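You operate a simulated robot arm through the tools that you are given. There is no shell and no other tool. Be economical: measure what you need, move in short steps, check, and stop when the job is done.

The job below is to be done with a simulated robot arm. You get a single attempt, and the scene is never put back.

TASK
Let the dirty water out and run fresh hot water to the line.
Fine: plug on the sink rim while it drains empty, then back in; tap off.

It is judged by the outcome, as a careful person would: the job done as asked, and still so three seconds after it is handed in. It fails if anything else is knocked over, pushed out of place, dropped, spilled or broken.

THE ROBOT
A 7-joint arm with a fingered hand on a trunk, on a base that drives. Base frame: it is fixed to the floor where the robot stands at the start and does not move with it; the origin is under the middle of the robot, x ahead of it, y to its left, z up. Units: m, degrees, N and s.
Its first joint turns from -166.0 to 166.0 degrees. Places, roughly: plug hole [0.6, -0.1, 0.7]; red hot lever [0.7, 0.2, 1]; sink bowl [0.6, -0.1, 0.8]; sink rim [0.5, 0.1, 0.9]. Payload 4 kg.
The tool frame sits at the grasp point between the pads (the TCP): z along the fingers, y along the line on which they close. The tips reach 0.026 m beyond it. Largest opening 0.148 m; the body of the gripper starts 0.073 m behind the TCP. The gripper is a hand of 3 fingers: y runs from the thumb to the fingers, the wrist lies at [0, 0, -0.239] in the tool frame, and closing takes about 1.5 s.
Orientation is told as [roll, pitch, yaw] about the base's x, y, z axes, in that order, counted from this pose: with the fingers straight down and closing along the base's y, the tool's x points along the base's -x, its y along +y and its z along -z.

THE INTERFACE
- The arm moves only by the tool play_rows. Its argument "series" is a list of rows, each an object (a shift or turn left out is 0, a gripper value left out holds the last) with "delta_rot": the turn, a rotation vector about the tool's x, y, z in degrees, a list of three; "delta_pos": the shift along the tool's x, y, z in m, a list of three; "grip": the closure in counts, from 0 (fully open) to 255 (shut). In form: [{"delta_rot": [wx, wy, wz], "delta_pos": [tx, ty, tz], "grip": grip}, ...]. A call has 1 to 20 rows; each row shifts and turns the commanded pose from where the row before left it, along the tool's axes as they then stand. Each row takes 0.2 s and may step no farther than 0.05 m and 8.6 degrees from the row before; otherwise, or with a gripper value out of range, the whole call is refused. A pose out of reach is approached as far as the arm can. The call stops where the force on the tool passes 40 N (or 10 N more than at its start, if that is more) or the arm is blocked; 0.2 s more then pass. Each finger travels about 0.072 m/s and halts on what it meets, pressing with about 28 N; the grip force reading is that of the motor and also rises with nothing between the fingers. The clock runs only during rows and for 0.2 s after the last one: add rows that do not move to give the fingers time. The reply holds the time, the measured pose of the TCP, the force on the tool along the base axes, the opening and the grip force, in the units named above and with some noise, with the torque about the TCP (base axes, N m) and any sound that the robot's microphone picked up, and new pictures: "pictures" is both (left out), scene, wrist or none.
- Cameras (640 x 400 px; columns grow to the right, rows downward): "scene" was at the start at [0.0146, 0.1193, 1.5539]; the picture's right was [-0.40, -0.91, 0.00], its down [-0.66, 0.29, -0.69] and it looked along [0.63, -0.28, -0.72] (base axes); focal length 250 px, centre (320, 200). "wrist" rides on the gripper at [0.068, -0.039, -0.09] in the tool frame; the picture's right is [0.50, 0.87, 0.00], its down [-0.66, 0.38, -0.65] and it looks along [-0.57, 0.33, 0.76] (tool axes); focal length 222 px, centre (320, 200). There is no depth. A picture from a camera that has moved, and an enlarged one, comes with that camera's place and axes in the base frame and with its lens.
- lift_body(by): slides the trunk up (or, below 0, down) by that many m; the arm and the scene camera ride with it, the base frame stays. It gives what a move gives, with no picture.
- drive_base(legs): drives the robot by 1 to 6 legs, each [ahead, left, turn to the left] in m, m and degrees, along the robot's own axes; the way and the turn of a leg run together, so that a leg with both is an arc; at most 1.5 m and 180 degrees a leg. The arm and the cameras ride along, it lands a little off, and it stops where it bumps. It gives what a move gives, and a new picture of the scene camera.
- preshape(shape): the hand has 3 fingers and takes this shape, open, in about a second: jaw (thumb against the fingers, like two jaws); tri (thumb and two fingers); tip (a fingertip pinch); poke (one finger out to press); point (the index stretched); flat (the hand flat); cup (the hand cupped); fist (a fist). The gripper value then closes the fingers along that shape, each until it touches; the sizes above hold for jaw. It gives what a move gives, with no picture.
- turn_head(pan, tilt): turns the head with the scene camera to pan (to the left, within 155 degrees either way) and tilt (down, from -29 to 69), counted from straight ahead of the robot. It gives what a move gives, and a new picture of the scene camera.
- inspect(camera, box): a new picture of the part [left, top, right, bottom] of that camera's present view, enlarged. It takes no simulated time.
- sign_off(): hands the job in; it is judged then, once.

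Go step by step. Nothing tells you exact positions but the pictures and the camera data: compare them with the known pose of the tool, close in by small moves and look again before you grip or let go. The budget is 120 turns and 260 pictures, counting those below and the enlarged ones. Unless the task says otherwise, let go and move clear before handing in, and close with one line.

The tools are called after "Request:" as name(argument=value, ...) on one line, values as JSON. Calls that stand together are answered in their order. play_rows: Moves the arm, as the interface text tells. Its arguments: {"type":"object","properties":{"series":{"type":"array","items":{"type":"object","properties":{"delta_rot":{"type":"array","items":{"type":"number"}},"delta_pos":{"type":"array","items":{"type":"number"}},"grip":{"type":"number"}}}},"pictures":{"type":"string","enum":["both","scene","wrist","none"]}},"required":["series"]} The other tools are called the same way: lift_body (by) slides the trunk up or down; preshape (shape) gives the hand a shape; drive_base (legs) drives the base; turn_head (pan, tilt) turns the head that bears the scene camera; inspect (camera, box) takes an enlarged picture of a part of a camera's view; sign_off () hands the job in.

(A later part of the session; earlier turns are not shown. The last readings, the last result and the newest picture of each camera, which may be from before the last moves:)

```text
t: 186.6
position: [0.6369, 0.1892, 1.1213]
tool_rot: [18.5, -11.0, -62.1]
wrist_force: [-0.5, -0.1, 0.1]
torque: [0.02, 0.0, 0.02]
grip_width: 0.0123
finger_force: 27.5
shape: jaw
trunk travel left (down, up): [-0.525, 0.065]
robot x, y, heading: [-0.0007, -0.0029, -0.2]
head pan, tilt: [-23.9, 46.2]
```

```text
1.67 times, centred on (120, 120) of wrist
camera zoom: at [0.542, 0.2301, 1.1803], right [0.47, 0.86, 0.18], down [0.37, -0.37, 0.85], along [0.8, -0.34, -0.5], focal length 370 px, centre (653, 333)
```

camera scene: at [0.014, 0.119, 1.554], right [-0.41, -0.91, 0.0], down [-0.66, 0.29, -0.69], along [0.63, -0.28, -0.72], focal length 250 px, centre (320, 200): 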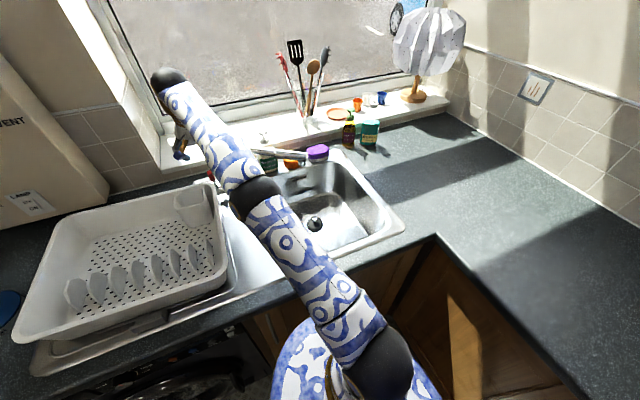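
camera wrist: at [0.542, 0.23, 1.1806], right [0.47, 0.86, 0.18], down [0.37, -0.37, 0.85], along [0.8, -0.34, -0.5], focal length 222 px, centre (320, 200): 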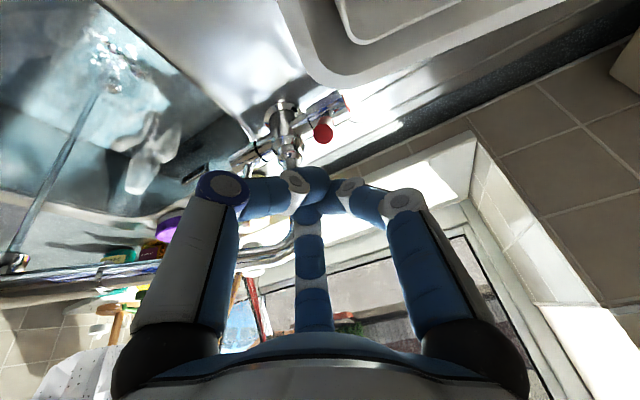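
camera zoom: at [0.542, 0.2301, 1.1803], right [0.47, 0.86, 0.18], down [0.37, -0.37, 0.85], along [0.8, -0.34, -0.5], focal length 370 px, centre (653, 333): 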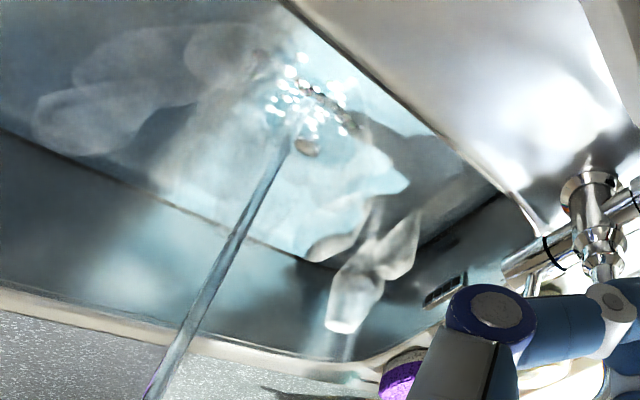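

It's getting hard to judge from here. I'll move the wrist camera over the front of the bowl, clear of the stream, for a more frontal view of the mark.

Request:
play_rows(series=[{"delta_pos": [0.0194, -0.0337, -0.0152]}, {"delta_pos": [0.0194, -0.0337, -0.0152]}, {"delta_pos": [0.0194, -0.0337, -0.0152]}, {"delta_pos": [0.0194, -0.0337, -0.0152]}, {"delta_pos": [-0.0329, -0.019, 0]}, {"delta_pos": [-0.0329, -0.019, 0]}, {"delta_pos": [-0.0329, -0.019, 0]}, {"delta_pos": [-0.0329, -0.019, 0]}, {"delta_pos": [-0.0329, -0.019, 0]}, {"delta_pos": [0.0073, -0.0127, 0.0372]}, {}])

Request:
inspect(camera="wrist", box=[120, 40, 360, 240])

```text
t: 189.0
position: [0.4701, -0.0014, 1.0798]
tool_rot: [18.6, -10.8, -62.1]
wrist_force: [0.0, -1.0, -0.1]
torque: [-0.03, -0.02, -0.02]
grip_width: 0.0124
finger_force: 28.0
shape: jaw
trunk travel left (down, up): [-0.525, 0.065]
robot x, y, heading: [0.0003, -0.0009, -0.2]
head pan, tilt: [-23.9, 46.2]
camera scene: at [0.014, 0.119, 1.554], right [-0.41, -0.91, 0.0], down [-0.66, 0.29, -0.69], along [0.63, -0.28, -0.72], focal length 250 px, centre (320, 200)
camera wrist: at [0.3756, 0.0399, 1.1391], right [0.47, 0.86, 0.18], down [0.37, -0.37, 0.85], along [0.8, -0.34, -0.5], focal length 222 px, centre (320, 200)
```

scene: 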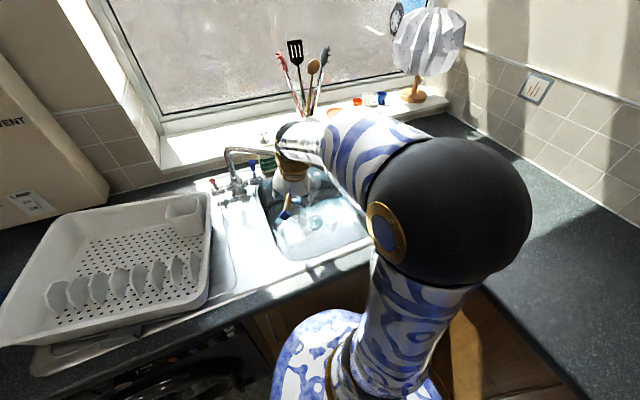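
wrist: 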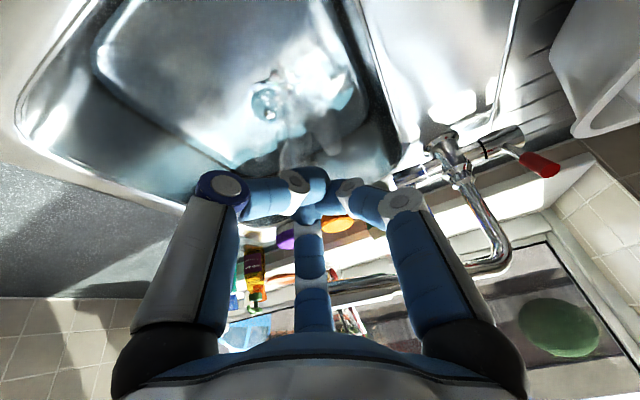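

```text
2.00 times, centred on (240, 140) of wrist
camera zoom: at [0.3756, 0.0399, 1.1391], right [0.47, 0.86, 0.18], down [0.37, -0.37, 0.85], along [0.8, -0.34, -0.5], focal length 444 px, centre (480, 320)
```

zoom: 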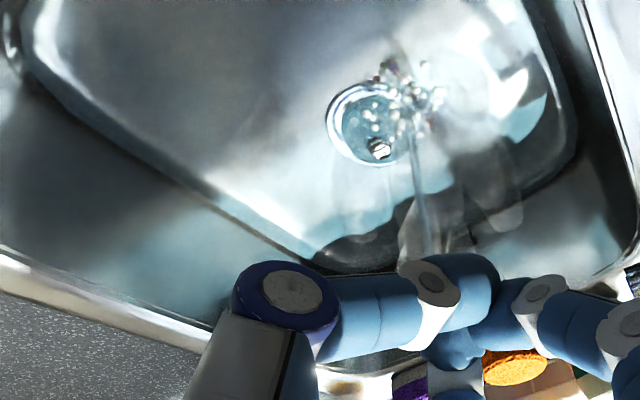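

The level mark view is useful, but I notice the rack has moved again: my fingers must have dragged it toward the robot while pulling the lever. I'll measure it now.

Request:
inspect(camera="scene", box=[0, 130, 270, 390])

Request:
inspect(camera="scene", box=[180, 120, 360, 270])

```text
1.54 times, centred on (135, 260) of scene
camera zoom: at [0.014, 0.119, 1.554], right [-0.41, -0.91, 0.0], down [-0.66, 0.29, -0.69], along [0.63, -0.28, -0.72], focal length 385 px, centre (605, 108)
```

zoom: 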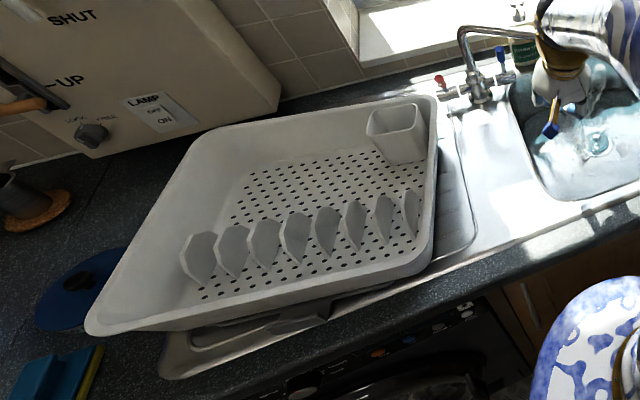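

```text
2.67 times, centred on (270, 195) of scene
camera zoom: at [0.014, 0.119, 1.554], right [-0.41, -0.91, 0.0], down [-0.66, 0.29, -0.69], along [0.63, -0.28, -0.72], focal length 668 px, centre (453, 213)
```

zoom: 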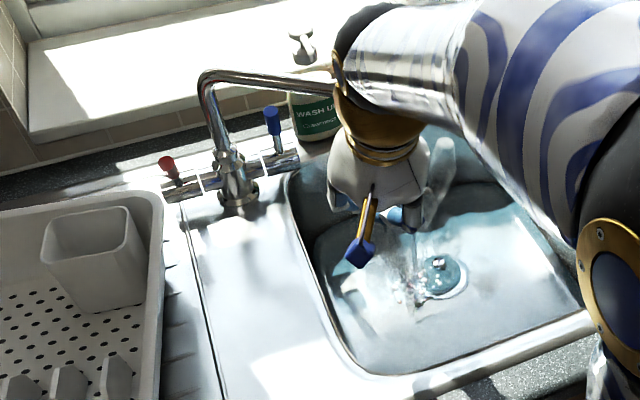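

The rack is off by about 3–4 cm and 5°; I'll restore it once the tap is shut. First the water: I'll return to a standby point near the lever with a view of the mark.

Request:
play_rows(series=[{"delta_pos": [0.0072, 0.0354, 0.002]}, {"delta_pos": [0.0072, 0.0354, 0.002]}, {"delta_pos": [0.0072, 0.0354, 0.002]}, {"delta_pos": [0.0072, 0.0354, 0.002]}, {"delta_pos": [0.0072, 0.0354, 0.002]}, {}], pictures="none")

Request:
inspect(camera="wrist", box=[120, 60, 300, 220])

Request:
inspect(camera="scene", box=[260, 150, 380, 250])

```text
t: 190.4
position: [0.599, 0.1192, 1.1194]
tool_rot: [18.5, -10.8, -62.2]
wrist_force: [-0.4, 0.9, 0.0]
torque: [0.0, -0.01, 0.02]
grip_width: 0.0121
finger_force: 27.8
shape: jaw
trunk travel left (down, up): [-0.525, 0.065]
robot x, y, heading: [0.0026, 0.0014, -0.3]
head pan, tilt: [-23.9, 46.2]
```

```text
2.50 times, centred on (210, 140) of wrist
camera zoom: at [0.5041, 0.1604, 1.1779], right [0.47, 0.86, 0.18], down [0.37, -0.37, 0.85], along [0.8, -0.34, -0.5], focal length 555 px, centre (595, 350)
```

zoom: 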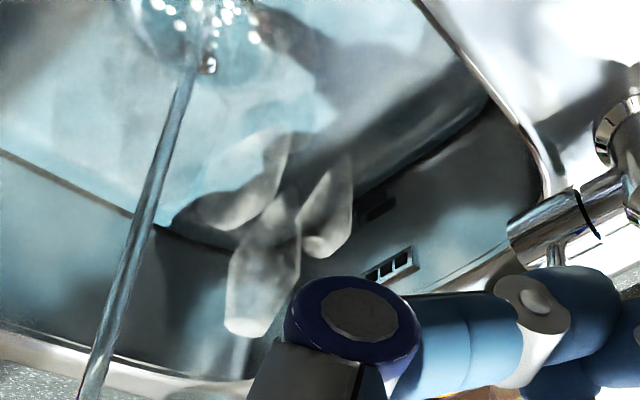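

```text
4.00 times, centred on (320, 200) of scene
camera zoom: at [0.014, 0.1191, 1.5539], right [-0.41, -0.91, 0.0], down [-0.66, 0.29, -0.69], along [0.63, -0.28, -0.72], focal length 1002 px, centre (320, 200)
```

zoom: 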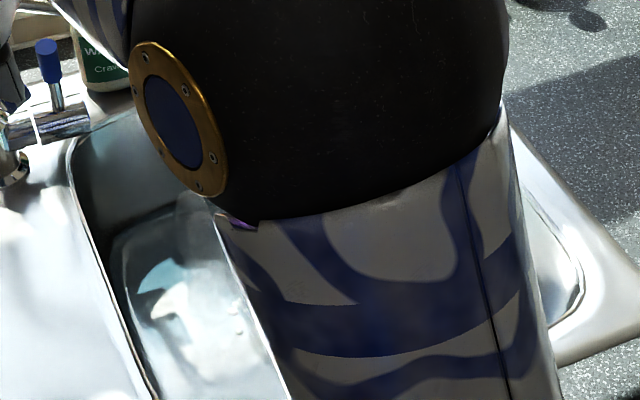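

Zooming in on the mark from this closer position.

Request:
inspect(camera="wrist", box=[200, 90, 260, 140])

Request:
play_rows(series=[{}, {}, {}, {}, {}, {}, {}, {}, {}, {}, {}, {}, {}, {}, {}, {}, {}, {}, {}, {}], pictures="none")

Request:
play_rows(series=[{}, {}, {}, {}, {}, {}, {}, {}, {}, {}, {}, {}, {}, {}, {}, {}, {}, {}, {}, {}], pictures="none")

Request:
play_rows(series=[{}, {}, {}, {}, {}, {}, {}, {}, {}, {}, {}, {}, {}, {}, {}, {}, {}, {}, {}, {}], pictures="none")

Request:
inspect(camera="wrist", box=[200, 90, 260, 140])

```text
8.00 times, centred on (230, 115) of wrist
camera zoom: at [0.5041, 0.1604, 1.1779], right [0.47, 0.86, 0.18], down [0.37, -0.37, 0.85], along [0.8, -0.34, -0.5], focal length 1777 px, centre (1040, 880)
```

zoom: 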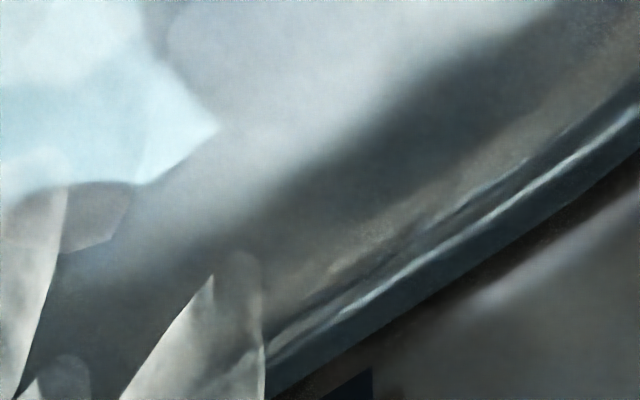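

```text
t: 194.6
position: [0.5995, 0.119, 1.1191]
tool_rot: [18.5, -10.9, -62.1]
wrist_force: [-0.1, -1.3, 0.0]
torque: [-0.01, 0.04, -0.03]
grip_width: 0.0121
finger_force: 27.8
shape: jaw
trunk travel left (down, up): [-0.525, 0.065]
robot x, y, heading: [-0.0044, 0.0022, 0.1]
head pan, tilt: [-23.9, 46.2]
```

```text
t: 198.8
position: [0.5982, 0.1181, 1.119]
tool_rot: [18.5, -11.0, -62.0]
wrist_force: [0.8, 0.3, -0.4]
torque: [-0.03, 0.03, 0.03]
grip_width: 0.0122
finger_force: 28.2
shape: jaw
trunk travel left (down, up): [-0.525, 0.065]
robot x, y, heading: [0.002, 0.0001, 0.1]
head pan, tilt: [-23.9, 46.2]
```

```text
t: 203.0
position: [0.5985, 0.1203, 1.1192]
tool_rot: [18.6, -11.0, -62.2]
wrist_force: [0.0, 0.2, 0.4]
torque: [-0.01, 0.0, 0.02]
grip_width: 0.0122
finger_force: 27.5
shape: jaw
trunk travel left (down, up): [-0.525, 0.065]
robot x, y, heading: [0.0016, 0.0015, -0.2]
head pan, tilt: [-23.9, 46.2]
```

```text
8.00 times, centred on (230, 115) of wrist
camera zoom: at [0.5039, 0.16, 1.178], right [0.47, 0.86, 0.18], down [0.37, -0.37, 0.85], along [0.8, -0.34, -0.5], focal length 1777 px, centre (1040, 880)
```

zoom: 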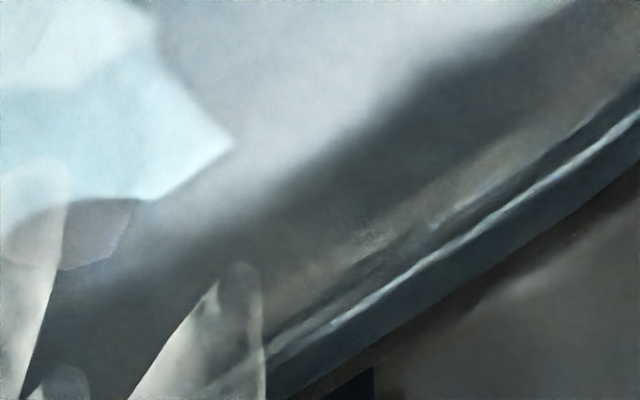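

Rising 0.25 mm/s, with about 8 mm to the bar's lower edge and 12 mm to its middle. I'll wait around 30 s, checking halfway.

Request:
play_rows(series=[{}, {}, {}, {}, {}, {}, {}, {}, {}, {}, {}, {}, {}, {}, {}, {}, {}, {}, {}, {}], pictures="none")

Request:
play_rows(series=[{}, {}, {}, {}, {}, {}, {}, {}, {}, {}, {}, {}, {}, {}, {}, {}, {}, {}, {}, {}], pictures="none")

Request:
play_rows(series=[{}, {}, {}, {}, {}, {}, {}, {}, {}, {}, {}, {}, {}, {}, {}, {}, {}, {}, {}, {}], pictures="none")

Request:
play_rows(series=[{}, {}, {}, {}, {}, {}, {}, {}, {}, {}, {}, {}, {}, {}, {}, {}, {}, {}, {}, {}], pictures="none")

Request:
inspect(camera="wrist", box=[210, 110, 282, 170])

Request:
play_rows(series=[{}, {}, {}, {}, {}, {}, {}, {}, {}, {}, {}, {}, {}, {}, {}, {}, {}, {}, {}, {}], pictures="none")

Request:
play_rows(series=[{}, {}, {}, {}, {}, {}, {}, {}, {}, {}, {}, {}, {}, {}, {}, {}, {}, {}, {}, {}], pictures="none")

Request:
inspect(camera="wrist", box=[210, 110, 282, 170])

```text
t: 207.2
position: [0.5974, 0.1202, 1.1194]
tool_rot: [18.5, -10.9, -62.0]
wrist_force: [-0.4, -0.2, 0.1]
torque: [0.0, 0.01, 0.01]
grip_width: 0.0122
finger_force: 28.2
shape: jaw
trunk travel left (down, up): [-0.525, 0.065]
robot x, y, heading: [-0.0004, -0.0037, -0.2]
head pan, tilt: [-23.9, 46.2]
```

```text
t: 211.4
position: [0.5988, 0.1192, 1.1197]
tool_rot: [18.5, -10.9, -62.1]
wrist_force: [-0.3, 0.0, 0.2]
torque: [0.01, -0.03, -0.04]
grip_width: 0.0122
finger_force: 27.7
shape: jaw
trunk travel left (down, up): [-0.525, 0.065]
robot x, y, heading: [0.0004, 0.001, -0.0]
head pan, tilt: [-23.9, 46.2]
```

```text
t: 215.6
position: [0.5977, 0.1197, 1.1184]
tool_rot: [18.5, -10.9, -62.1]
wrist_force: [0.7, 0.0, 0.2]
torque: [-0.04, 0.0, -0.01]
grip_width: 0.012
finger_force: 28.2
shape: jaw
trunk travel left (down, up): [-0.525, 0.065]
robot x, y, heading: [-0.0033, 0.0006, -0.1]
head pan, tilt: [-23.9, 46.2]
```

```text
t: 219.8
position: [0.5981, 0.1184, 1.1191]
tool_rot: [18.5, -10.8, -62.0]
wrist_force: [0.3, 0.2, -0.2]
torque: [0.0, 0.0, 0.02]
grip_width: 0.0123
finger_force: 27.7
shape: jaw
trunk travel left (down, up): [-0.525, 0.065]
robot x, y, heading: [-0.001, -0.0009, -0.1]
head pan, tilt: [-23.9, 46.2]
```

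```text
6.67 times, centred on (246, 140) of wrist
camera zoom: at [0.5039, 0.16, 1.178], right [0.47, 0.86, 0.18], down [0.37, -0.37, 0.85], along [0.8, -0.34, -0.5], focal length 1481 px, centre (813, 600)
```

zoom: 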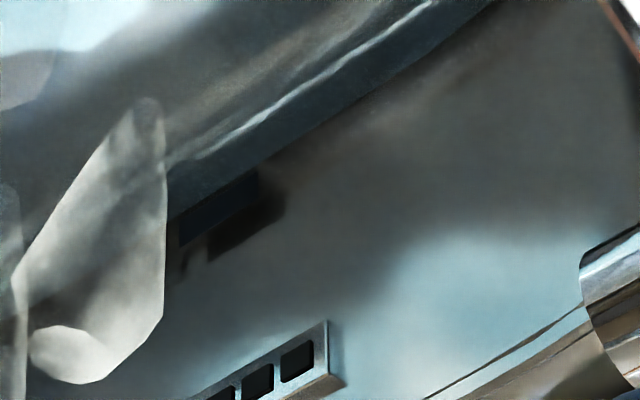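

```text
t: 224.0
position: [0.5985, 0.1187, 1.1195]
tool_rot: [18.4, -10.8, -62.0]
wrist_force: [0.0, -0.6, 0.5]
torque: [-0.01, 0.01, -0.01]
grip_width: 0.0122
finger_force: 28.1
shape: jaw
trunk travel left (down, up): [-0.525, 0.065]
robot x, y, heading: [-0.0007, -0.0008, -0.0]
head pan, tilt: [-23.9, 46.2]
```

```text
t: 228.2
position: [0.5978, 0.1184, 1.1191]
tool_rot: [18.4, -10.9, -62.2]
wrist_force: [0.1, -1.1, 0.9]
torque: [-0.03, 0.02, 0.01]
grip_width: 0.0122
finger_force: 28.0
shape: jaw
trunk travel left (down, up): [-0.525, 0.065]
robot x, y, heading: [-0.0021, -0.0008, -0.2]
head pan, tilt: [-23.9, 46.2]
```

```text
6.67 times, centred on (246, 140) of wrist
camera zoom: at [0.5039, 0.16, 1.178], right [0.47, 0.86, 0.18], down [0.37, -0.37, 0.85], along [0.8, -0.34, -0.5], focal length 1481 px, centre (813, 600)
```

zoom: 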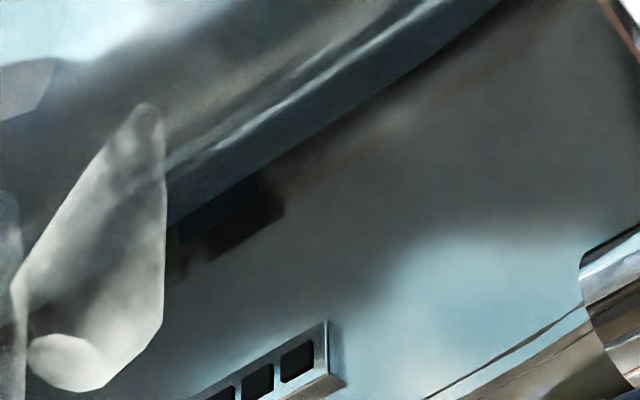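

The water has reached the bar's lower edge, so it's time to shut off. I'll bring the closed fingers down just in front of the lever.

Request:
play_rows(series=[{"delta_pos": [0.0226, 0.0268, 0.0203]}, {"delta_pos": [0.0226, 0.0268, 0.0203]}, {"delta_pos": [0.0086, -0.0149, 0.0437]}, {}], pictures="wrist")

```text
t: 229.2
position: [0.6356, 0.183, 1.0412]
tool_rot: [18.5, -10.9, -62.1]
wrist_force: [-0.2, 0.4, 0.5]
torque: [0.0, 0.0, -0.02]
grip_width: 0.0121
finger_force: 28.0
shape: jaw
trunk travel left (down, up): [-0.525, 0.065]
robot x, y, heading: [-0.0018, -0.0043, -0.2]
head pan, tilt: [-23.9, 46.2]
camera wrist: at [0.5404, 0.2238, 1.1001], right [0.47, 0.86, 0.18], down [0.37, -0.37, 0.85], along [0.8, -0.34, -0.5], focal length 222 px, centre (320, 200)
```

wrist: 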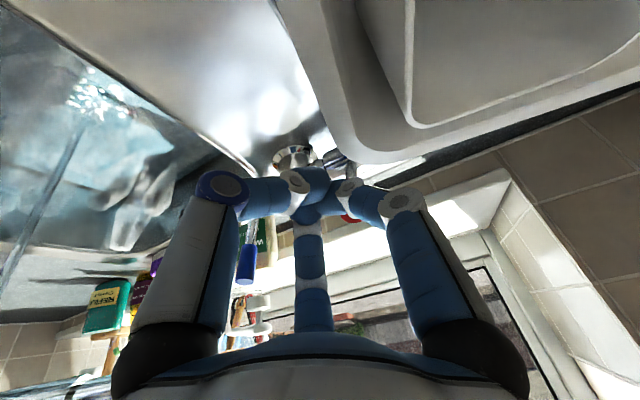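

The red handle is right behind the fingertips. I'll shift 6 mm left and push it away, toward upright.

Request:
play_rows(series=[{"delta_pos": [0.0052, 0.003, 0]}, {"delta_pos": [-0.0047, 0.0081, 0.0037]}, {"delta_pos": [-0.0047, 0.0081, 0.0037]}, {"delta_pos": [-0.0037, 0.0065, 0.003]}, {"delta_pos": [-0.0037, 0.0065, 0.003]}, {}], pictures="wrist")

```text
t: 230.6
position: [0.6734, 0.1887, 1.0428]
tool_rot: [18.4, -10.8, -62.1]
wrist_force: [-0.2, 0.0, 1.0]
torque: [0.0, -0.01, -0.02]
grip_width: 0.0122
finger_force: 28.0
shape: jaw
trunk travel left (down, up): [-0.525, 0.065]
robot x, y, heading: [0.0036, -0.0015, -0.3]
head pan, tilt: [-23.9, 46.2]
camera wrist: at [0.5782, 0.2297, 1.1015], right [0.47, 0.86, 0.18], down [0.37, -0.37, 0.85], along [0.8, -0.34, -0.5], focal length 222 px, centre (320, 200)
```

wrist: 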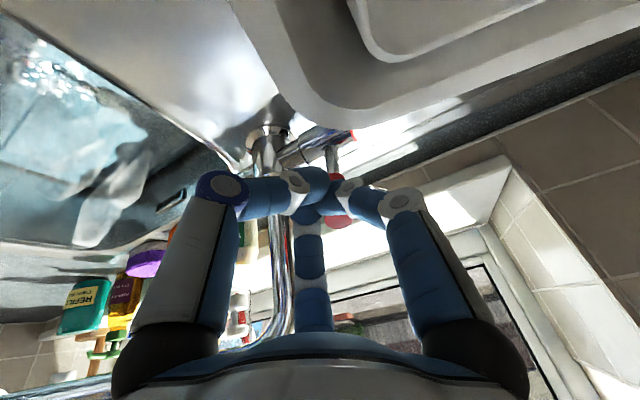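

No resistance felt yet. I'll check the stream and lever.

Request:
inspect(camera="wrist", box=[220, 90, 400, 240])

Request:
inspect(camera="wrist", box=[0, 20, 220, 220])

```text
2.67 times, centred on (310, 165) of wrist
camera zoom: at [0.5782, 0.2297, 1.1015], right [0.47, 0.86, 0.18], down [0.37, -0.37, 0.85], along [0.8, -0.34, -0.5], focal length 592 px, centre (347, 293)
```

zoom: 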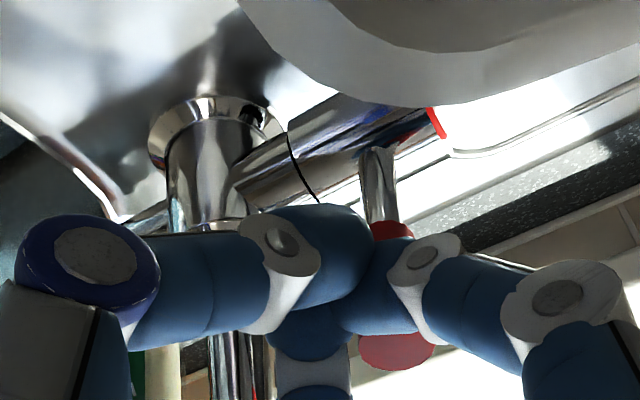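

```text
2.00 times, centred on (110, 120) of wrist
camera zoom: at [0.5782, 0.2297, 1.1015], right [0.47, 0.86, 0.18], down [0.37, -0.37, 0.85], along [0.8, -0.34, -0.5], focal length 444 px, centre (740, 360)
```

zoom: 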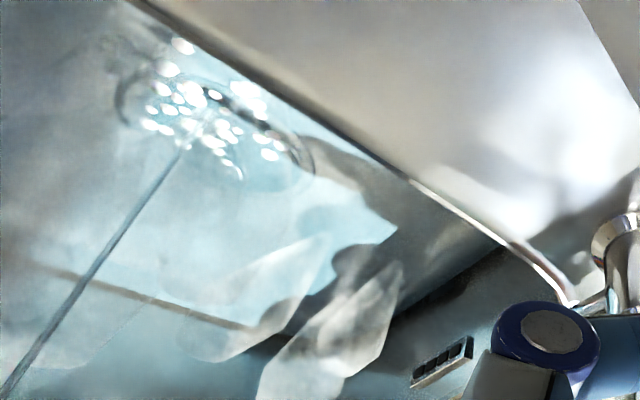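

The stream has thinned: it's closing. I'll keep pushing until it comes up against its stop.

Request:
play_rows(series=[{"delta_pos": [-0.0023, 0.004, 0.0018]}, {"delta_pos": [-0.0023, 0.004, 0.0018]}, {"delta_pos": [-0.0023, 0.004, 0.0018]}, {"delta_pos": [-0.0023, 0.004, 0.0018]}, {}], pictures="none")

Request:
inspect(camera="wrist", box=[0, 20, 220, 220])

```text
t: 231.8
position: [0.6879, 0.1905, 1.0435]
tool_rot: [18.5, -10.9, -62.0]
wrist_force: [-27.6, 1.5, 0.4]
torque: [0.01, 0.22, -0.06]
grip_width: 0.0139
finger_force: 28.5
shape: jaw
trunk travel left (down, up): [-0.525, 0.065]
robot x, y, heading: [-0.0003, -0.0054, 0.1]
head pan, tilt: [-23.9, 46.2]
```

```text
2.00 times, centred on (110, 120) of wrist
camera zoom: at [0.5946, 0.2313, 1.1025], right [0.47, 0.86, 0.18], down [0.37, -0.37, 0.85], along [0.8, -0.34, -0.5], focal length 444 px, centre (740, 360)
```

zoom: 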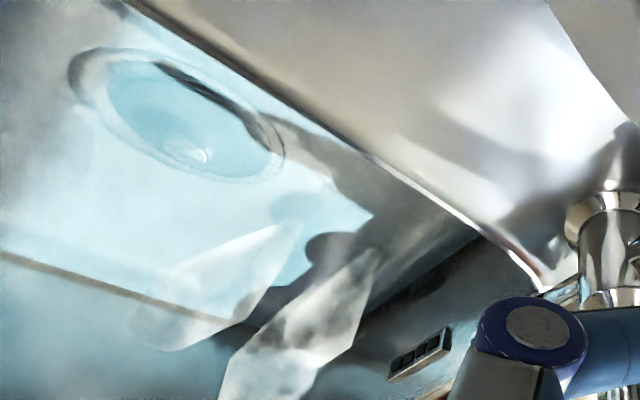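

The stream has stopped and the lever is at its stop. I'll back off, rise, and check the level from the earlier viewpoint.

Request:
play_rows(series=[{"delta_pos": [0.0094, -0.0162, -0.0074]}, {"delta_pos": [0.0094, -0.0162, -0.0074]}, {"delta_pos": [-0.0073, 0.0127, -0.0373]}, {"delta_pos": [-0.0073, 0.0127, -0.0373]}, {"delta_pos": [-0.0226, -0.0268, 0]}, {"delta_pos": [-0.0226, -0.0268, 0]}, {}])

Request:
inspect(camera="wrist", box=[120, 60, 300, 220])

```text
t: 233.4
position: [0.6284, 0.1253, 1.1112]
tool_rot: [18.5, -10.9, -62.0]
wrist_force: [-0.3, 0.8, 0.2]
torque: [-0.03, 0.0, -0.01]
grip_width: 0.012
finger_force: 28.3
shape: jaw
trunk travel left (down, up): [-0.525, 0.065]
robot x, y, heading: [0.0009, 0.0002, -0.2]
head pan, tilt: [-23.9, 46.2]
camera scene: at [0.014, 0.119, 1.5539], right [-0.41, -0.91, 0.0], down [-0.66, 0.29, -0.69], along [0.63, -0.28, -0.72], focal length 250 px, centre (320, 200)
camera wrist: at [0.5342, 0.1658, 1.1714], right [0.47, 0.86, 0.18], down [0.37, -0.37, 0.85], along [0.8, -0.34, -0.5], focal length 222 px, centre (320, 200)
```

scene: 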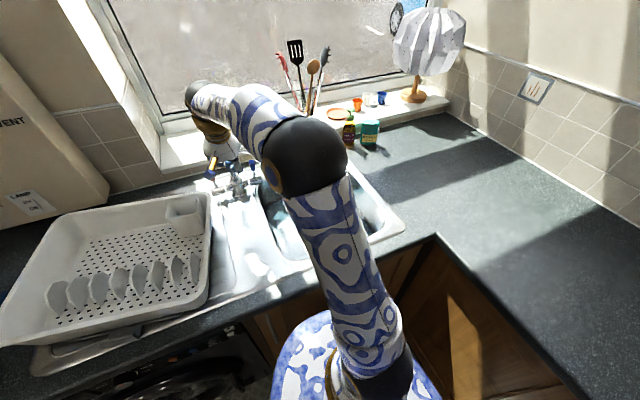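
wrist: 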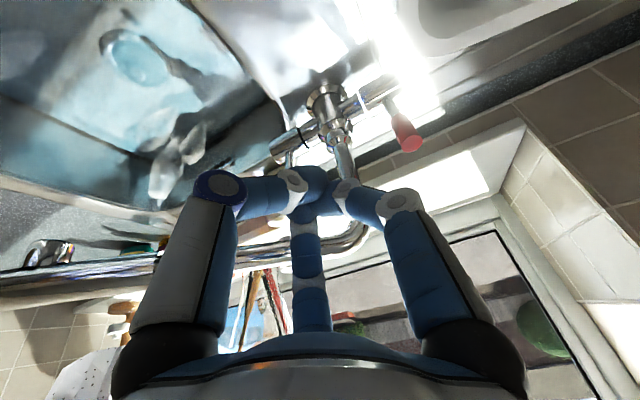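

```text
2.50 times, centred on (210, 140) of wrist
camera zoom: at [0.5342, 0.1658, 1.1714], right [0.47, 0.86, 0.18], down [0.37, -0.37, 0.85], along [0.8, -0.34, -0.5], focal length 555 px, centre (595, 350)
```

zoom: 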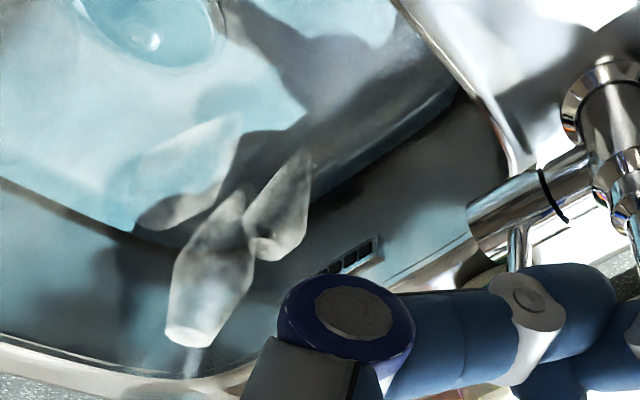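

The tap is off with no drip visible. I'll zoom on the mark to check the level.

Request:
inspect(camera="wrist", box=[170, 90, 242, 150])

Request:
inspect(camera="wrist", box=[270, 60, 440, 200])

```text
6.67 times, centred on (206, 120) of wrist
camera zoom: at [0.5342, 0.1658, 1.1714], right [0.47, 0.86, 0.18], down [0.37, -0.37, 0.85], along [0.8, -0.34, -0.5], focal length 1481 px, centre (1080, 733)
```

zoom: 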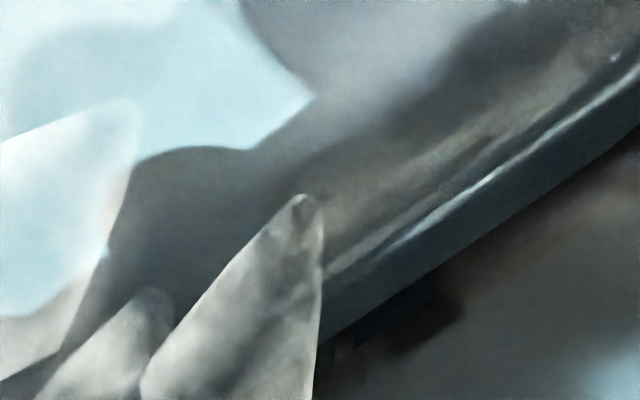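

```text
2.86 times, centred on (355, 130) of wrist
camera zoom: at [0.5342, 0.1658, 1.1714], right [0.47, 0.86, 0.18], down [0.37, -0.37, 0.85], along [0.8, -0.34, -0.5], focal length 635 px, centre (220, 400)
```

zoom: 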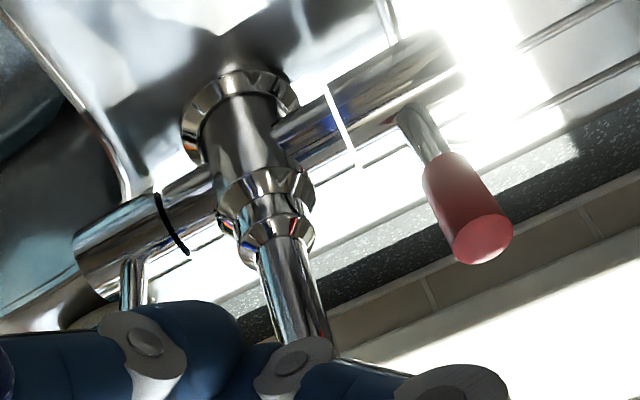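

The water sits on the bar and the tap is off. Now I'll restore the rack: by my estimate a +x push from inside its back wall, just left of the cup, should undo both shift and turn. I move over and partway down there, looking first.

Request:
play_rows(series=[{"delta_pos": [0.0339, 0.0196, 0]}, {"delta_pos": [0.0339, 0.0196, 0]}, {"delta_pos": [0.0339, 0.0196, 0]}, {"delta_pos": [0.0339, 0.0196, 0]}, {"delta_pos": [0.0339, 0.0196, 0]}, {"delta_pos": [0.0339, 0.0196, 0]}, {"delta_pos": [0.0057, -0.01, 0.0385]}, {}])

Request:
inspect(camera="wrist", box=[200, 40, 440, 240])

```text
t: 235.2
position: [0.6362, 0.3593, 1.073]
tool_rot: [18.5, -10.9, -62.2]
wrist_force: [-0.4, 1.3, -0.4]
torque: [-0.03, 0.0, 0.01]
grip_width: 0.012
finger_force: 27.6
shape: jaw
trunk travel left (down, up): [-0.525, 0.065]
robot x, y, heading: [-0.0001, -0.0005, -0.3]
head pan, tilt: [-23.9, 46.2]
camera scene: at [0.014, 0.119, 1.5539], right [-0.41, -0.91, 0.0], down [-0.66, 0.29, -0.69], along [0.63, -0.28, -0.72], focal length 250 px, centre (320, 200)
camera wrist: at [0.5413, 0.399, 1.1306], right [0.47, 0.86, 0.18], down [0.37, -0.37, 0.85], along [0.8, -0.34, -0.5], focal length 222 px, centre (320, 200)
```

scene: 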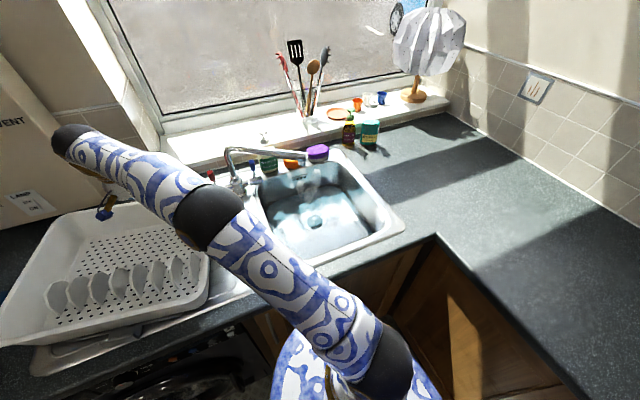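
wrist: 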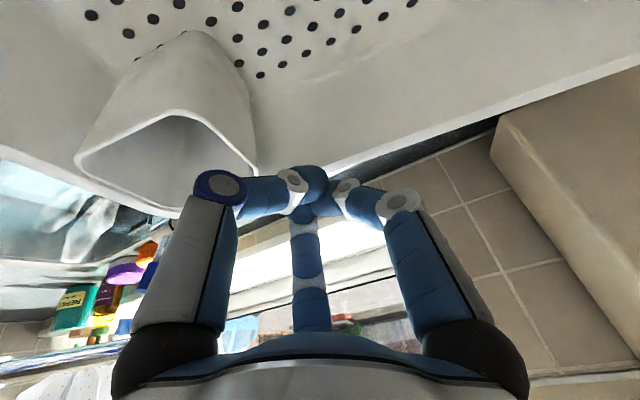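

```text
2.00 times, centred on (320, 140) of wrist
camera zoom: at [0.5413, 0.399, 1.1306], right [0.47, 0.86, 0.18], down [0.37, -0.37, 0.85], along [0.8, -0.34, -0.5], focal length 444 px, centre (320, 320)
```

zoom: 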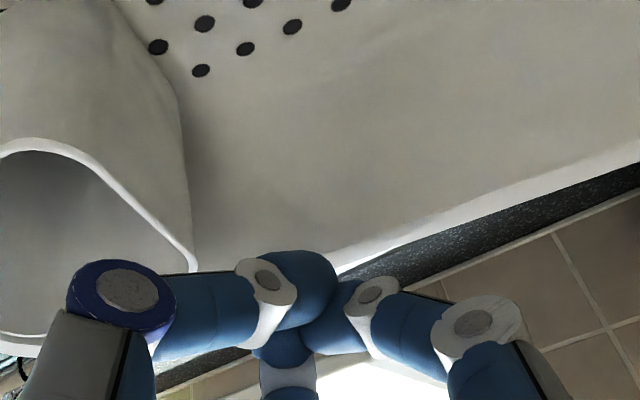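

The back wall slopes up to a rim at about x 0.726. I'll lower the tips to just under rim height and push forward until contact.

Request:
play_rows(series=[{"delta_pos": [-0.0005, 0.001, 0.037]}, {"delta_pos": [-0.0005, 0.001, 0.037]}, {}, {"delta_pos": [-0.0037, 0.0065, 0.003]}, {"delta_pos": [-0.0037, 0.0065, 0.003]}, {"delta_pos": [-0.0037, 0.0065, 0.003]}, {}], pictures="none")

Request:
inspect(camera="scene", box=[0, 130, 270, 390])

```text
t: 236.8
position: [0.6864, 0.3553, 1.0045]
tool_rot: [18.6, -10.9, -62.3]
wrist_force: [-0.9, -0.3, 1.0]
torque: [-0.02, -0.03, -0.04]
grip_width: 0.0119
finger_force: 27.7
shape: jaw
trunk travel left (down, up): [-0.525, 0.065]
robot x, y, heading: [0.002, 0.0035, -0.4]
head pan, tilt: [-23.9, 46.2]
```

```text
1.54 times, centred on (135, 260) of scene
camera zoom: at [0.0142, 0.1192, 1.5539], right [-0.41, -0.91, 0.0], down [-0.66, 0.29, -0.69], along [0.63, -0.28, -0.72], focal length 385 px, centre (605, 108)
```

zoom: 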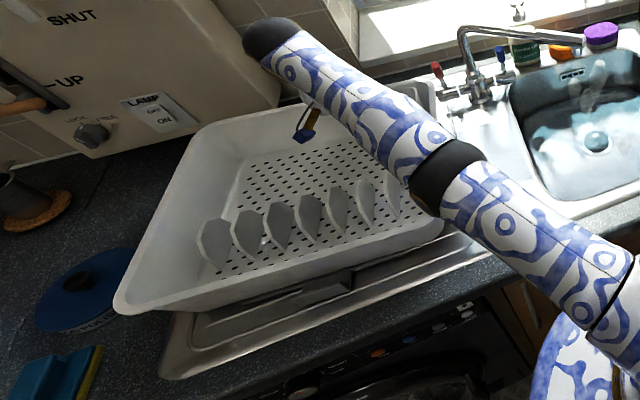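

The push worked with little friction, even a bit too far: the rack now needs roughly 2.5 cm right and 2 cm back toward the robot, with no turn left. I'll do the rightward push from inside its right wall, ending at the same hand position that restored it before.

Request:
play_rows(series=[{"delta_pos": [-0.0012, 0.0022, -0.0474]}, {"delta_pos": [-0.0012, 0.0022, -0.0474]}, {"delta_pos": [-0.0073, -0.0339, -0.0101]}, {"delta_pos": [-0.0073, -0.0339, -0.0101]}, {"delta_pos": [-0.0073, -0.0339, -0.0101]}, {"delta_pos": [-0.0073, -0.0339, -0.0101]}, {"delta_pos": [0.0062, -0.0108, 0.0318]}, {}])

Request:
inspect(camera="scene", box=[0, 130, 270, 390])

```text
t: 238.6
position: [0.6555, 0.3462, 1.0998]
tool_rot: [18.3, -10.9, -62.2]
wrist_force: [-0.4, 0.9, 0.0]
torque: [0.0, 0.02, 0.01]
grip_width: 0.0119
finger_force: 28.5
shape: jaw
out of reach, approached as far as the arm can: row 2, 3, 4, 5, 6, 7
trunk travel left (down, up): [-0.525, 0.065]
robot x, y, heading: [0.0019, -0.002, -0.2]
head pan, tilt: [-23.9, 46.2]
camera scene: at [0.0142, 0.1193, 1.5539], right [-0.41, -0.91, 0.0], down [-0.66, 0.29, -0.69], along [0.63, -0.28, -0.72], focal length 250 px, centre (320, 200)
camera wrist: at [0.562, 0.388, 1.1593], right [0.47, 0.86, 0.17], down [0.37, -0.37, 0.85], along [0.8, -0.34, -0.5], focal length 222 px, centre (320, 200)
```

scene: 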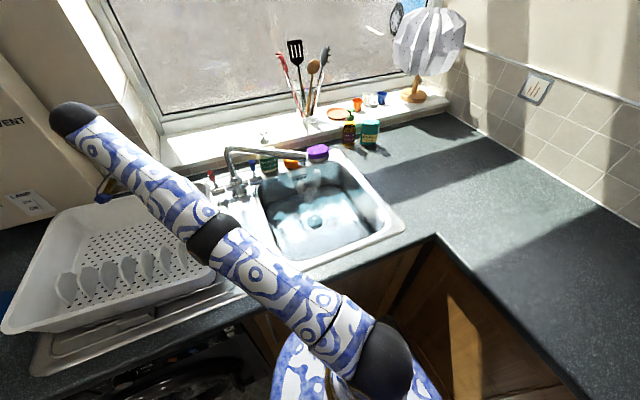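
wrist: 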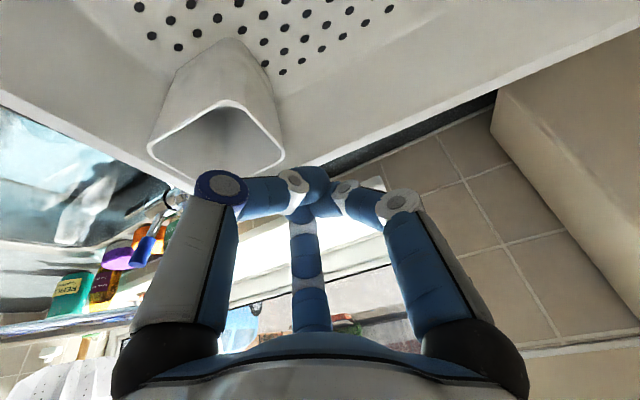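

```text
1.54 times, centred on (135, 260) of scene
camera zoom: at [0.0142, 0.1193, 1.5539], right [-0.41, -0.91, 0.0], down [-0.66, 0.29, -0.69], along [0.63, -0.28, -0.72], focal length 385 px, centre (605, 108)
```

zoom: 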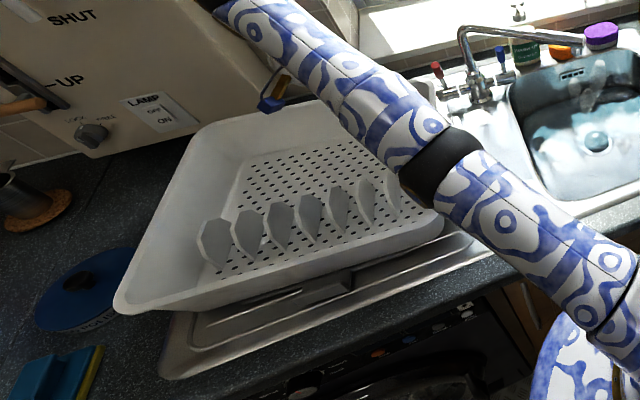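

That path ran into a joint limit with the hand turned. I'll turn the hand back by 60° where it is.

Request:
play_rows(series=[{}, {"delta_rot": [0, 0, -7.5]}, {"delta_rot": [0, 0, -7.5]}, {"delta_rot": [0, 0, -7.5]}, {"delta_rot": [0, 0, -7.5]}, {"delta_rot": [0, 0, -7.5]}, {"delta_rot": [0, 0, -7.5]}, {"delta_rot": [0, 0, -7.5]}, {"delta_rot": [0, 0, -7.5]}, {}], pictures="wrist")

```text
t: 240.8
position: [0.6554, 0.3462, 1.1018]
tool_rot: [-0.6, -21.2, -0.1]
wrist_force: [0.2, 0.1, 0.0]
torque: [0.01, 0.0, -0.02]
grip_width: 0.0119
finger_force: 27.4
shape: jaw
trunk travel left (down, up): [-0.525, 0.065]
robot x, y, heading: [0.0021, 0.0009, -0.1]
head pan, tilt: [-23.9, 46.2]
camera wrist: at [0.5617, 0.3089, 1.1615], right [-0.46, 0.87, -0.19], down [0.38, 0.38, 0.84], along [0.8, 0.32, -0.5], focal length 222 px, centre (320, 200)
```

wrist: 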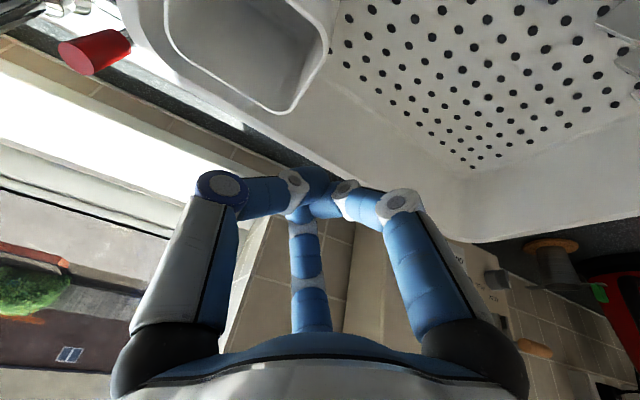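

Now I'll go to the earlier insertion spot inside the right wall and ease toward the wall.

Request:
play_rows(series=[{"delta_pos": [0.0341, -0.026, -0.0134]}, {"delta_pos": [0.0341, -0.026, -0.0134]}, {"delta_pos": [0.0341, -0.026, -0.0134]}, {"delta_pos": [0.0134, 0, 0.0341]}, {"delta_pos": [0.0134, 0, 0.0341]}, {"delta_pos": [0.0134, 0, 0.0341]}, {}, {"delta_pos": [0, -0.005, 0]}, {"delta_pos": [0, -0.005, 0]}, {"delta_pos": [0, -0.006, 0]}, {"delta_pos": [0, -0.005, 0]}, {}], pictures="wrist")

Request:
inspect(camera="scene", box=[0, 130, 270, 390])

```text
t: 243.4
position: [0.6817, 0.3388, 1.0535]
tool_rot: [-0.5, -21.2, -0.2]
wrist_force: [-0.1, 0.0, 0.4]
torque: [0.02, -0.01, -0.01]
grip_width: 0.0121
finger_force: 27.7
shape: jaw
out of reach, approached as far as the arm can: row 1, 2, 3, 4, 5, 6, 8, 10
trunk travel left (down, up): [-0.525, 0.065]
robot x, y, heading: [-0.0002, -0.0003, -0.1]
head pan, tilt: [-23.9, 46.2]
camera wrist: at [0.586, 0.3014, 1.113], right [-0.46, 0.87, -0.19], down [0.38, 0.38, 0.84], along [0.8, 0.32, -0.5], focal length 222 px, centre (320, 200)
```

wrist: 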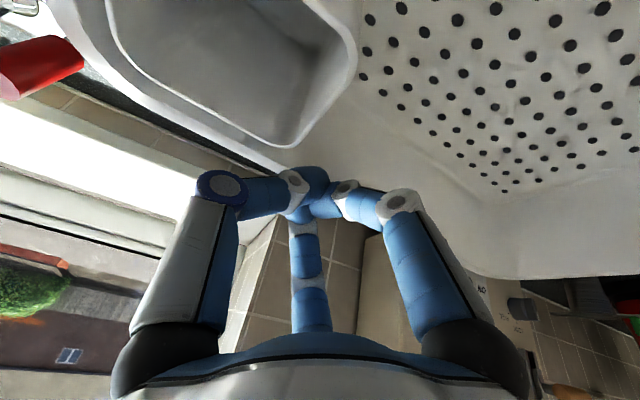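

```text
1.54 times, centred on (135, 260) of scene
camera zoom: at [0.0141, 0.1191, 1.5539], right [-0.41, -0.91, 0.0], down [-0.66, 0.29, -0.69], along [0.63, -0.28, -0.72], focal length 385 px, centre (605, 108)
```

zoom: 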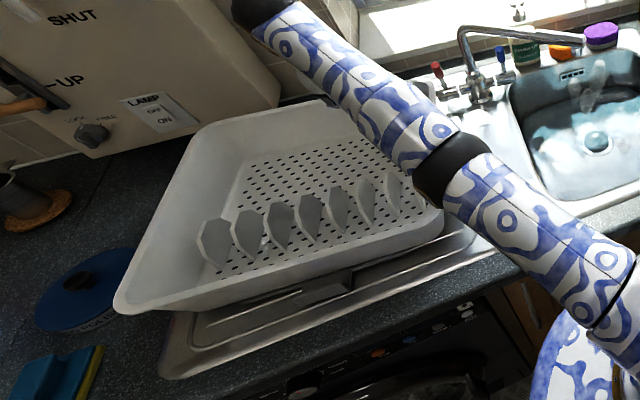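

The arm sits in an awkward stretched posture. I'll rise and back out along the way I came, to the right, before trying again.

Request:
play_rows(series=[{"delta_pos": [-0.011, 0, -0.028]}, {"delta_pos": [-0.011, 0, -0.028]}, {"delta_pos": [0, -0.03, 0]}, {"delta_pos": [0, -0.03, 0]}, {"delta_pos": [0.028, 0, -0.011]}, {"delta_pos": [0.028, 0, -0.011]}, {"delta_pos": [0.028, 0, -0.011]}, {}])

```text
t: 245.2
position: [0.6537, 0.3158, 1.1449]
tool_rot: [-0.6, -21.4, -0.3]
wrist_force: [-0.4, 0.7, -0.6]
torque: [0.0, -0.02, -0.01]
grip_width: 0.0118
finger_force: 28.2
shape: jaw
out of reach, approached as far as the arm can: row 1, 2, 3, 4, 5, 6, 7
trunk travel left (down, up): [-0.525, 0.065]
robot x, y, heading: [-0.0035, 0.0013, -0.1]
head pan, tilt: [-23.9, 46.2]
camera scene: at [0.014, 0.1192, 1.5539], right [-0.41, -0.91, 0.0], down [-0.66, 0.29, -0.69], along [0.63, -0.28, -0.72], focal length 250 px, centre (320, 200)
camera wrist: at [0.559, 0.2793, 1.2051], right [-0.46, 0.87, -0.19], down [0.38, 0.38, 0.84], along [0.8, 0.32, -0.5], focal length 222 px, centre (320, 200)
```

scene: 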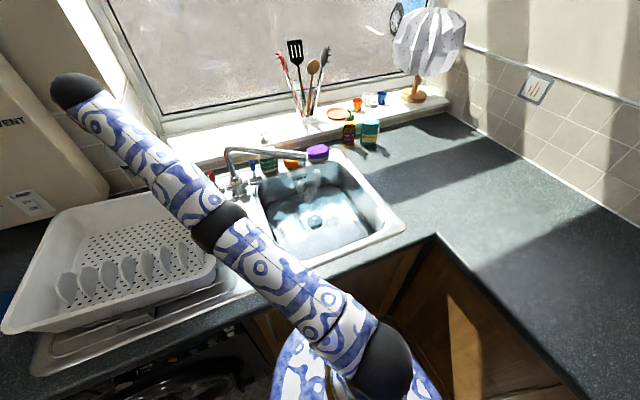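
wrist: 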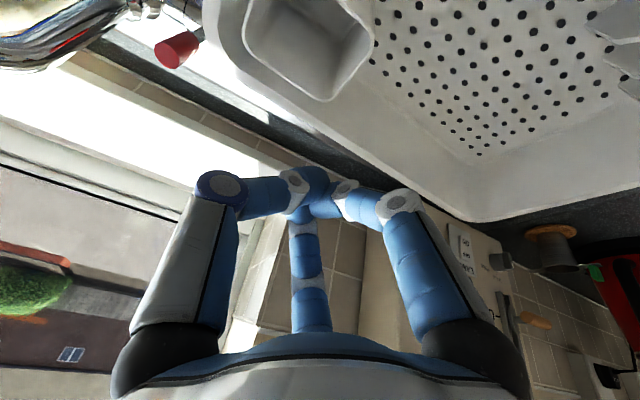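

I'm at the reach limit (0.72 m from the axis). I'll keep drawing inward, which should free the arm.

Request:
play_rows(series=[{"delta_pos": [0.028, 0, -0.011]}, {"delta_pos": [0.028, -0.02, -0.011]}, {"delta_pos": [0.028, -0.02, -0.011]}, {"delta_pos": [0.028, 0, -0.011]}, {}], pictures="wrist")

```text
t: 246.4
position: [0.6121, 0.3318, 1.1968]
tool_rot: [-0.5, -21.3, -0.3]
wrist_force: [-0.2, 0.2, -0.1]
torque: [0.0, 0.01, 0.01]
grip_width: 0.012
finger_force: 28.4
shape: jaw
out of reach, approached as far as the arm can: row 1, 2, 3, 4
trunk travel left (down, up): [-0.525, 0.065]
robot x, y, heading: [-0.0011, -0.0034, -0.3]
head pan, tilt: [-23.9, 46.2]
camera wrist: at [0.5168, 0.2947, 1.2562], right [-0.46, 0.87, -0.19], down [0.38, 0.38, 0.84], along [0.8, 0.32, -0.5], focal length 222 px, centre (320, 200)
```

wrist: 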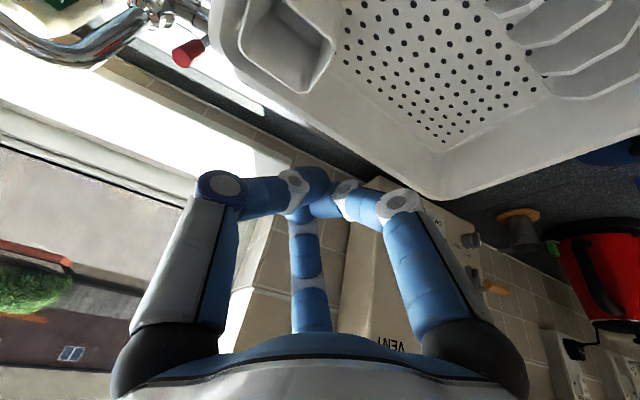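

The arm is straight and the solver is stuck at that singularity. I'll command motion directly toward the shoulder to make the elbow bend.

Request:
play_rows(series=[{"delta_pos": [0.0389, -0.021, 0.0088]}, {"delta_pos": [0.0389, -0.021, 0.0088]}, {"delta_pos": [0.0389, -0.021, 0.0088]}, {}, {}], pictures="scene")

```text
t: 247.6
position: [0.58, 0.3119, 1.1728]
tool_rot: [-0.5, -21.3, -0.2]
wrist_force: [0.5, 0.4, 0.0]
torque: [-0.04, 0.02, -0.01]
grip_width: 0.0117
finger_force: 27.4
shape: jaw
out of reach, approached as far as the arm can: row 1, 2
trunk travel left (down, up): [-0.525, 0.065]
robot x, y, heading: [0.0032, 0.0004, -0.3]
head pan, tilt: [-23.9, 46.2]
camera scene: at [0.015, 0.1197, 1.5539], right [-0.41, -0.91, 0.0], down [-0.66, 0.29, -0.69], along [0.63, -0.28, -0.72], focal length 250 px, centre (320, 200)
```

scene: 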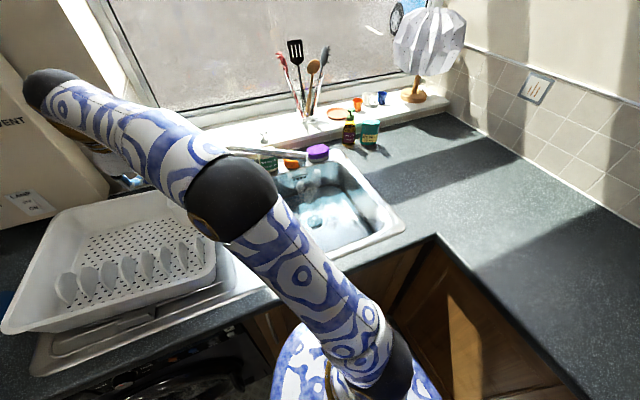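

Freed. Now to the insertion spot inside the right wall, and then the gentle rightward push.

Request:
play_rows(series=[{"delta_pos": [0.016, -0.022, -0.0063]}, {"delta_pos": [0.016, -0.022, -0.0063]}, {"delta_pos": [0.0132, 0, 0.0337]}, {"delta_pos": [0.0132, 0, 0.0337]}, {"delta_pos": [0.0132, 0, 0.0337]}, {"delta_pos": [0.0132, 0, 0.0337]}, {"delta_pos": [0.0132, 0, 0.0337]}, {}, {"delta_pos": [0, -0.006, 0]}, {"delta_pos": [0, -0.006, 0]}, {"delta_pos": [0, -0.005, 0]}, {"delta_pos": [0, -0.005, 0]}, {}], pictures="wrist")

Request:
inspect(camera="scene", box=[0, 130, 270, 390])

```text
t: 250.4
position: [0.5432, 0.2433, 0.994]
tool_rot: [-0.5, -21.4, -0.3]
wrist_force: [0.3, 3.8, 0.8]
torque: [-0.14, 0.04, -0.01]
grip_width: 0.011
finger_force: 28.3
shape: jaw
trunk travel left (down, up): [-0.525, 0.065]
robot x, y, heading: [0.0004, -0.002, 0.2]
head pan, tilt: [-23.9, 46.2]
camera wrist: at [0.4491, 0.2069, 1.0533], right [-0.46, 0.87, -0.19], down [0.38, 0.38, 0.84], along [0.81, 0.32, -0.5], focal length 222 px, centre (320, 200)
```

wrist: 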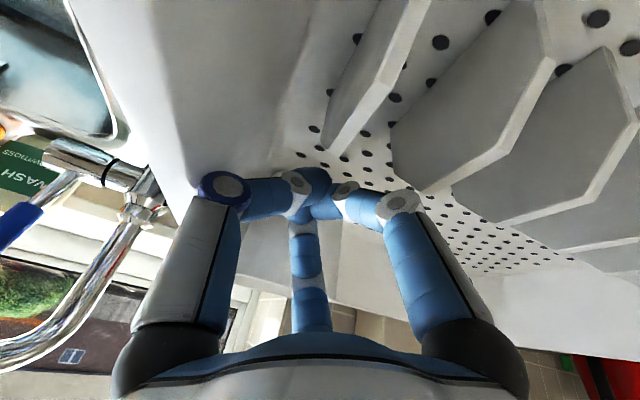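

```text
1.54 times, centred on (135, 260) of scene
camera zoom: at [0.014, 0.1196, 1.5539], right [-0.41, -0.91, 0.0], down [-0.66, 0.29, -0.69], along [0.63, -0.28, -0.72], focal length 385 px, centre (605, 108)
```

zoom: 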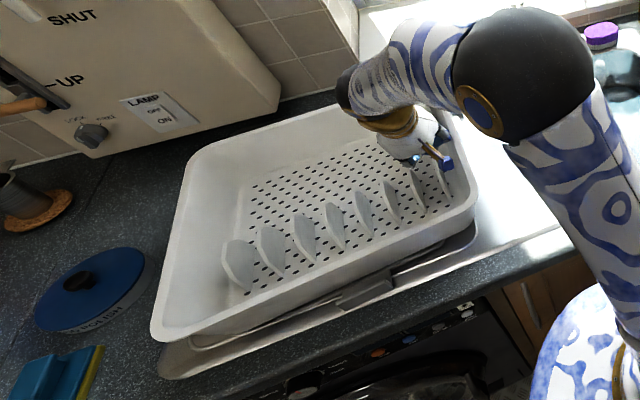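

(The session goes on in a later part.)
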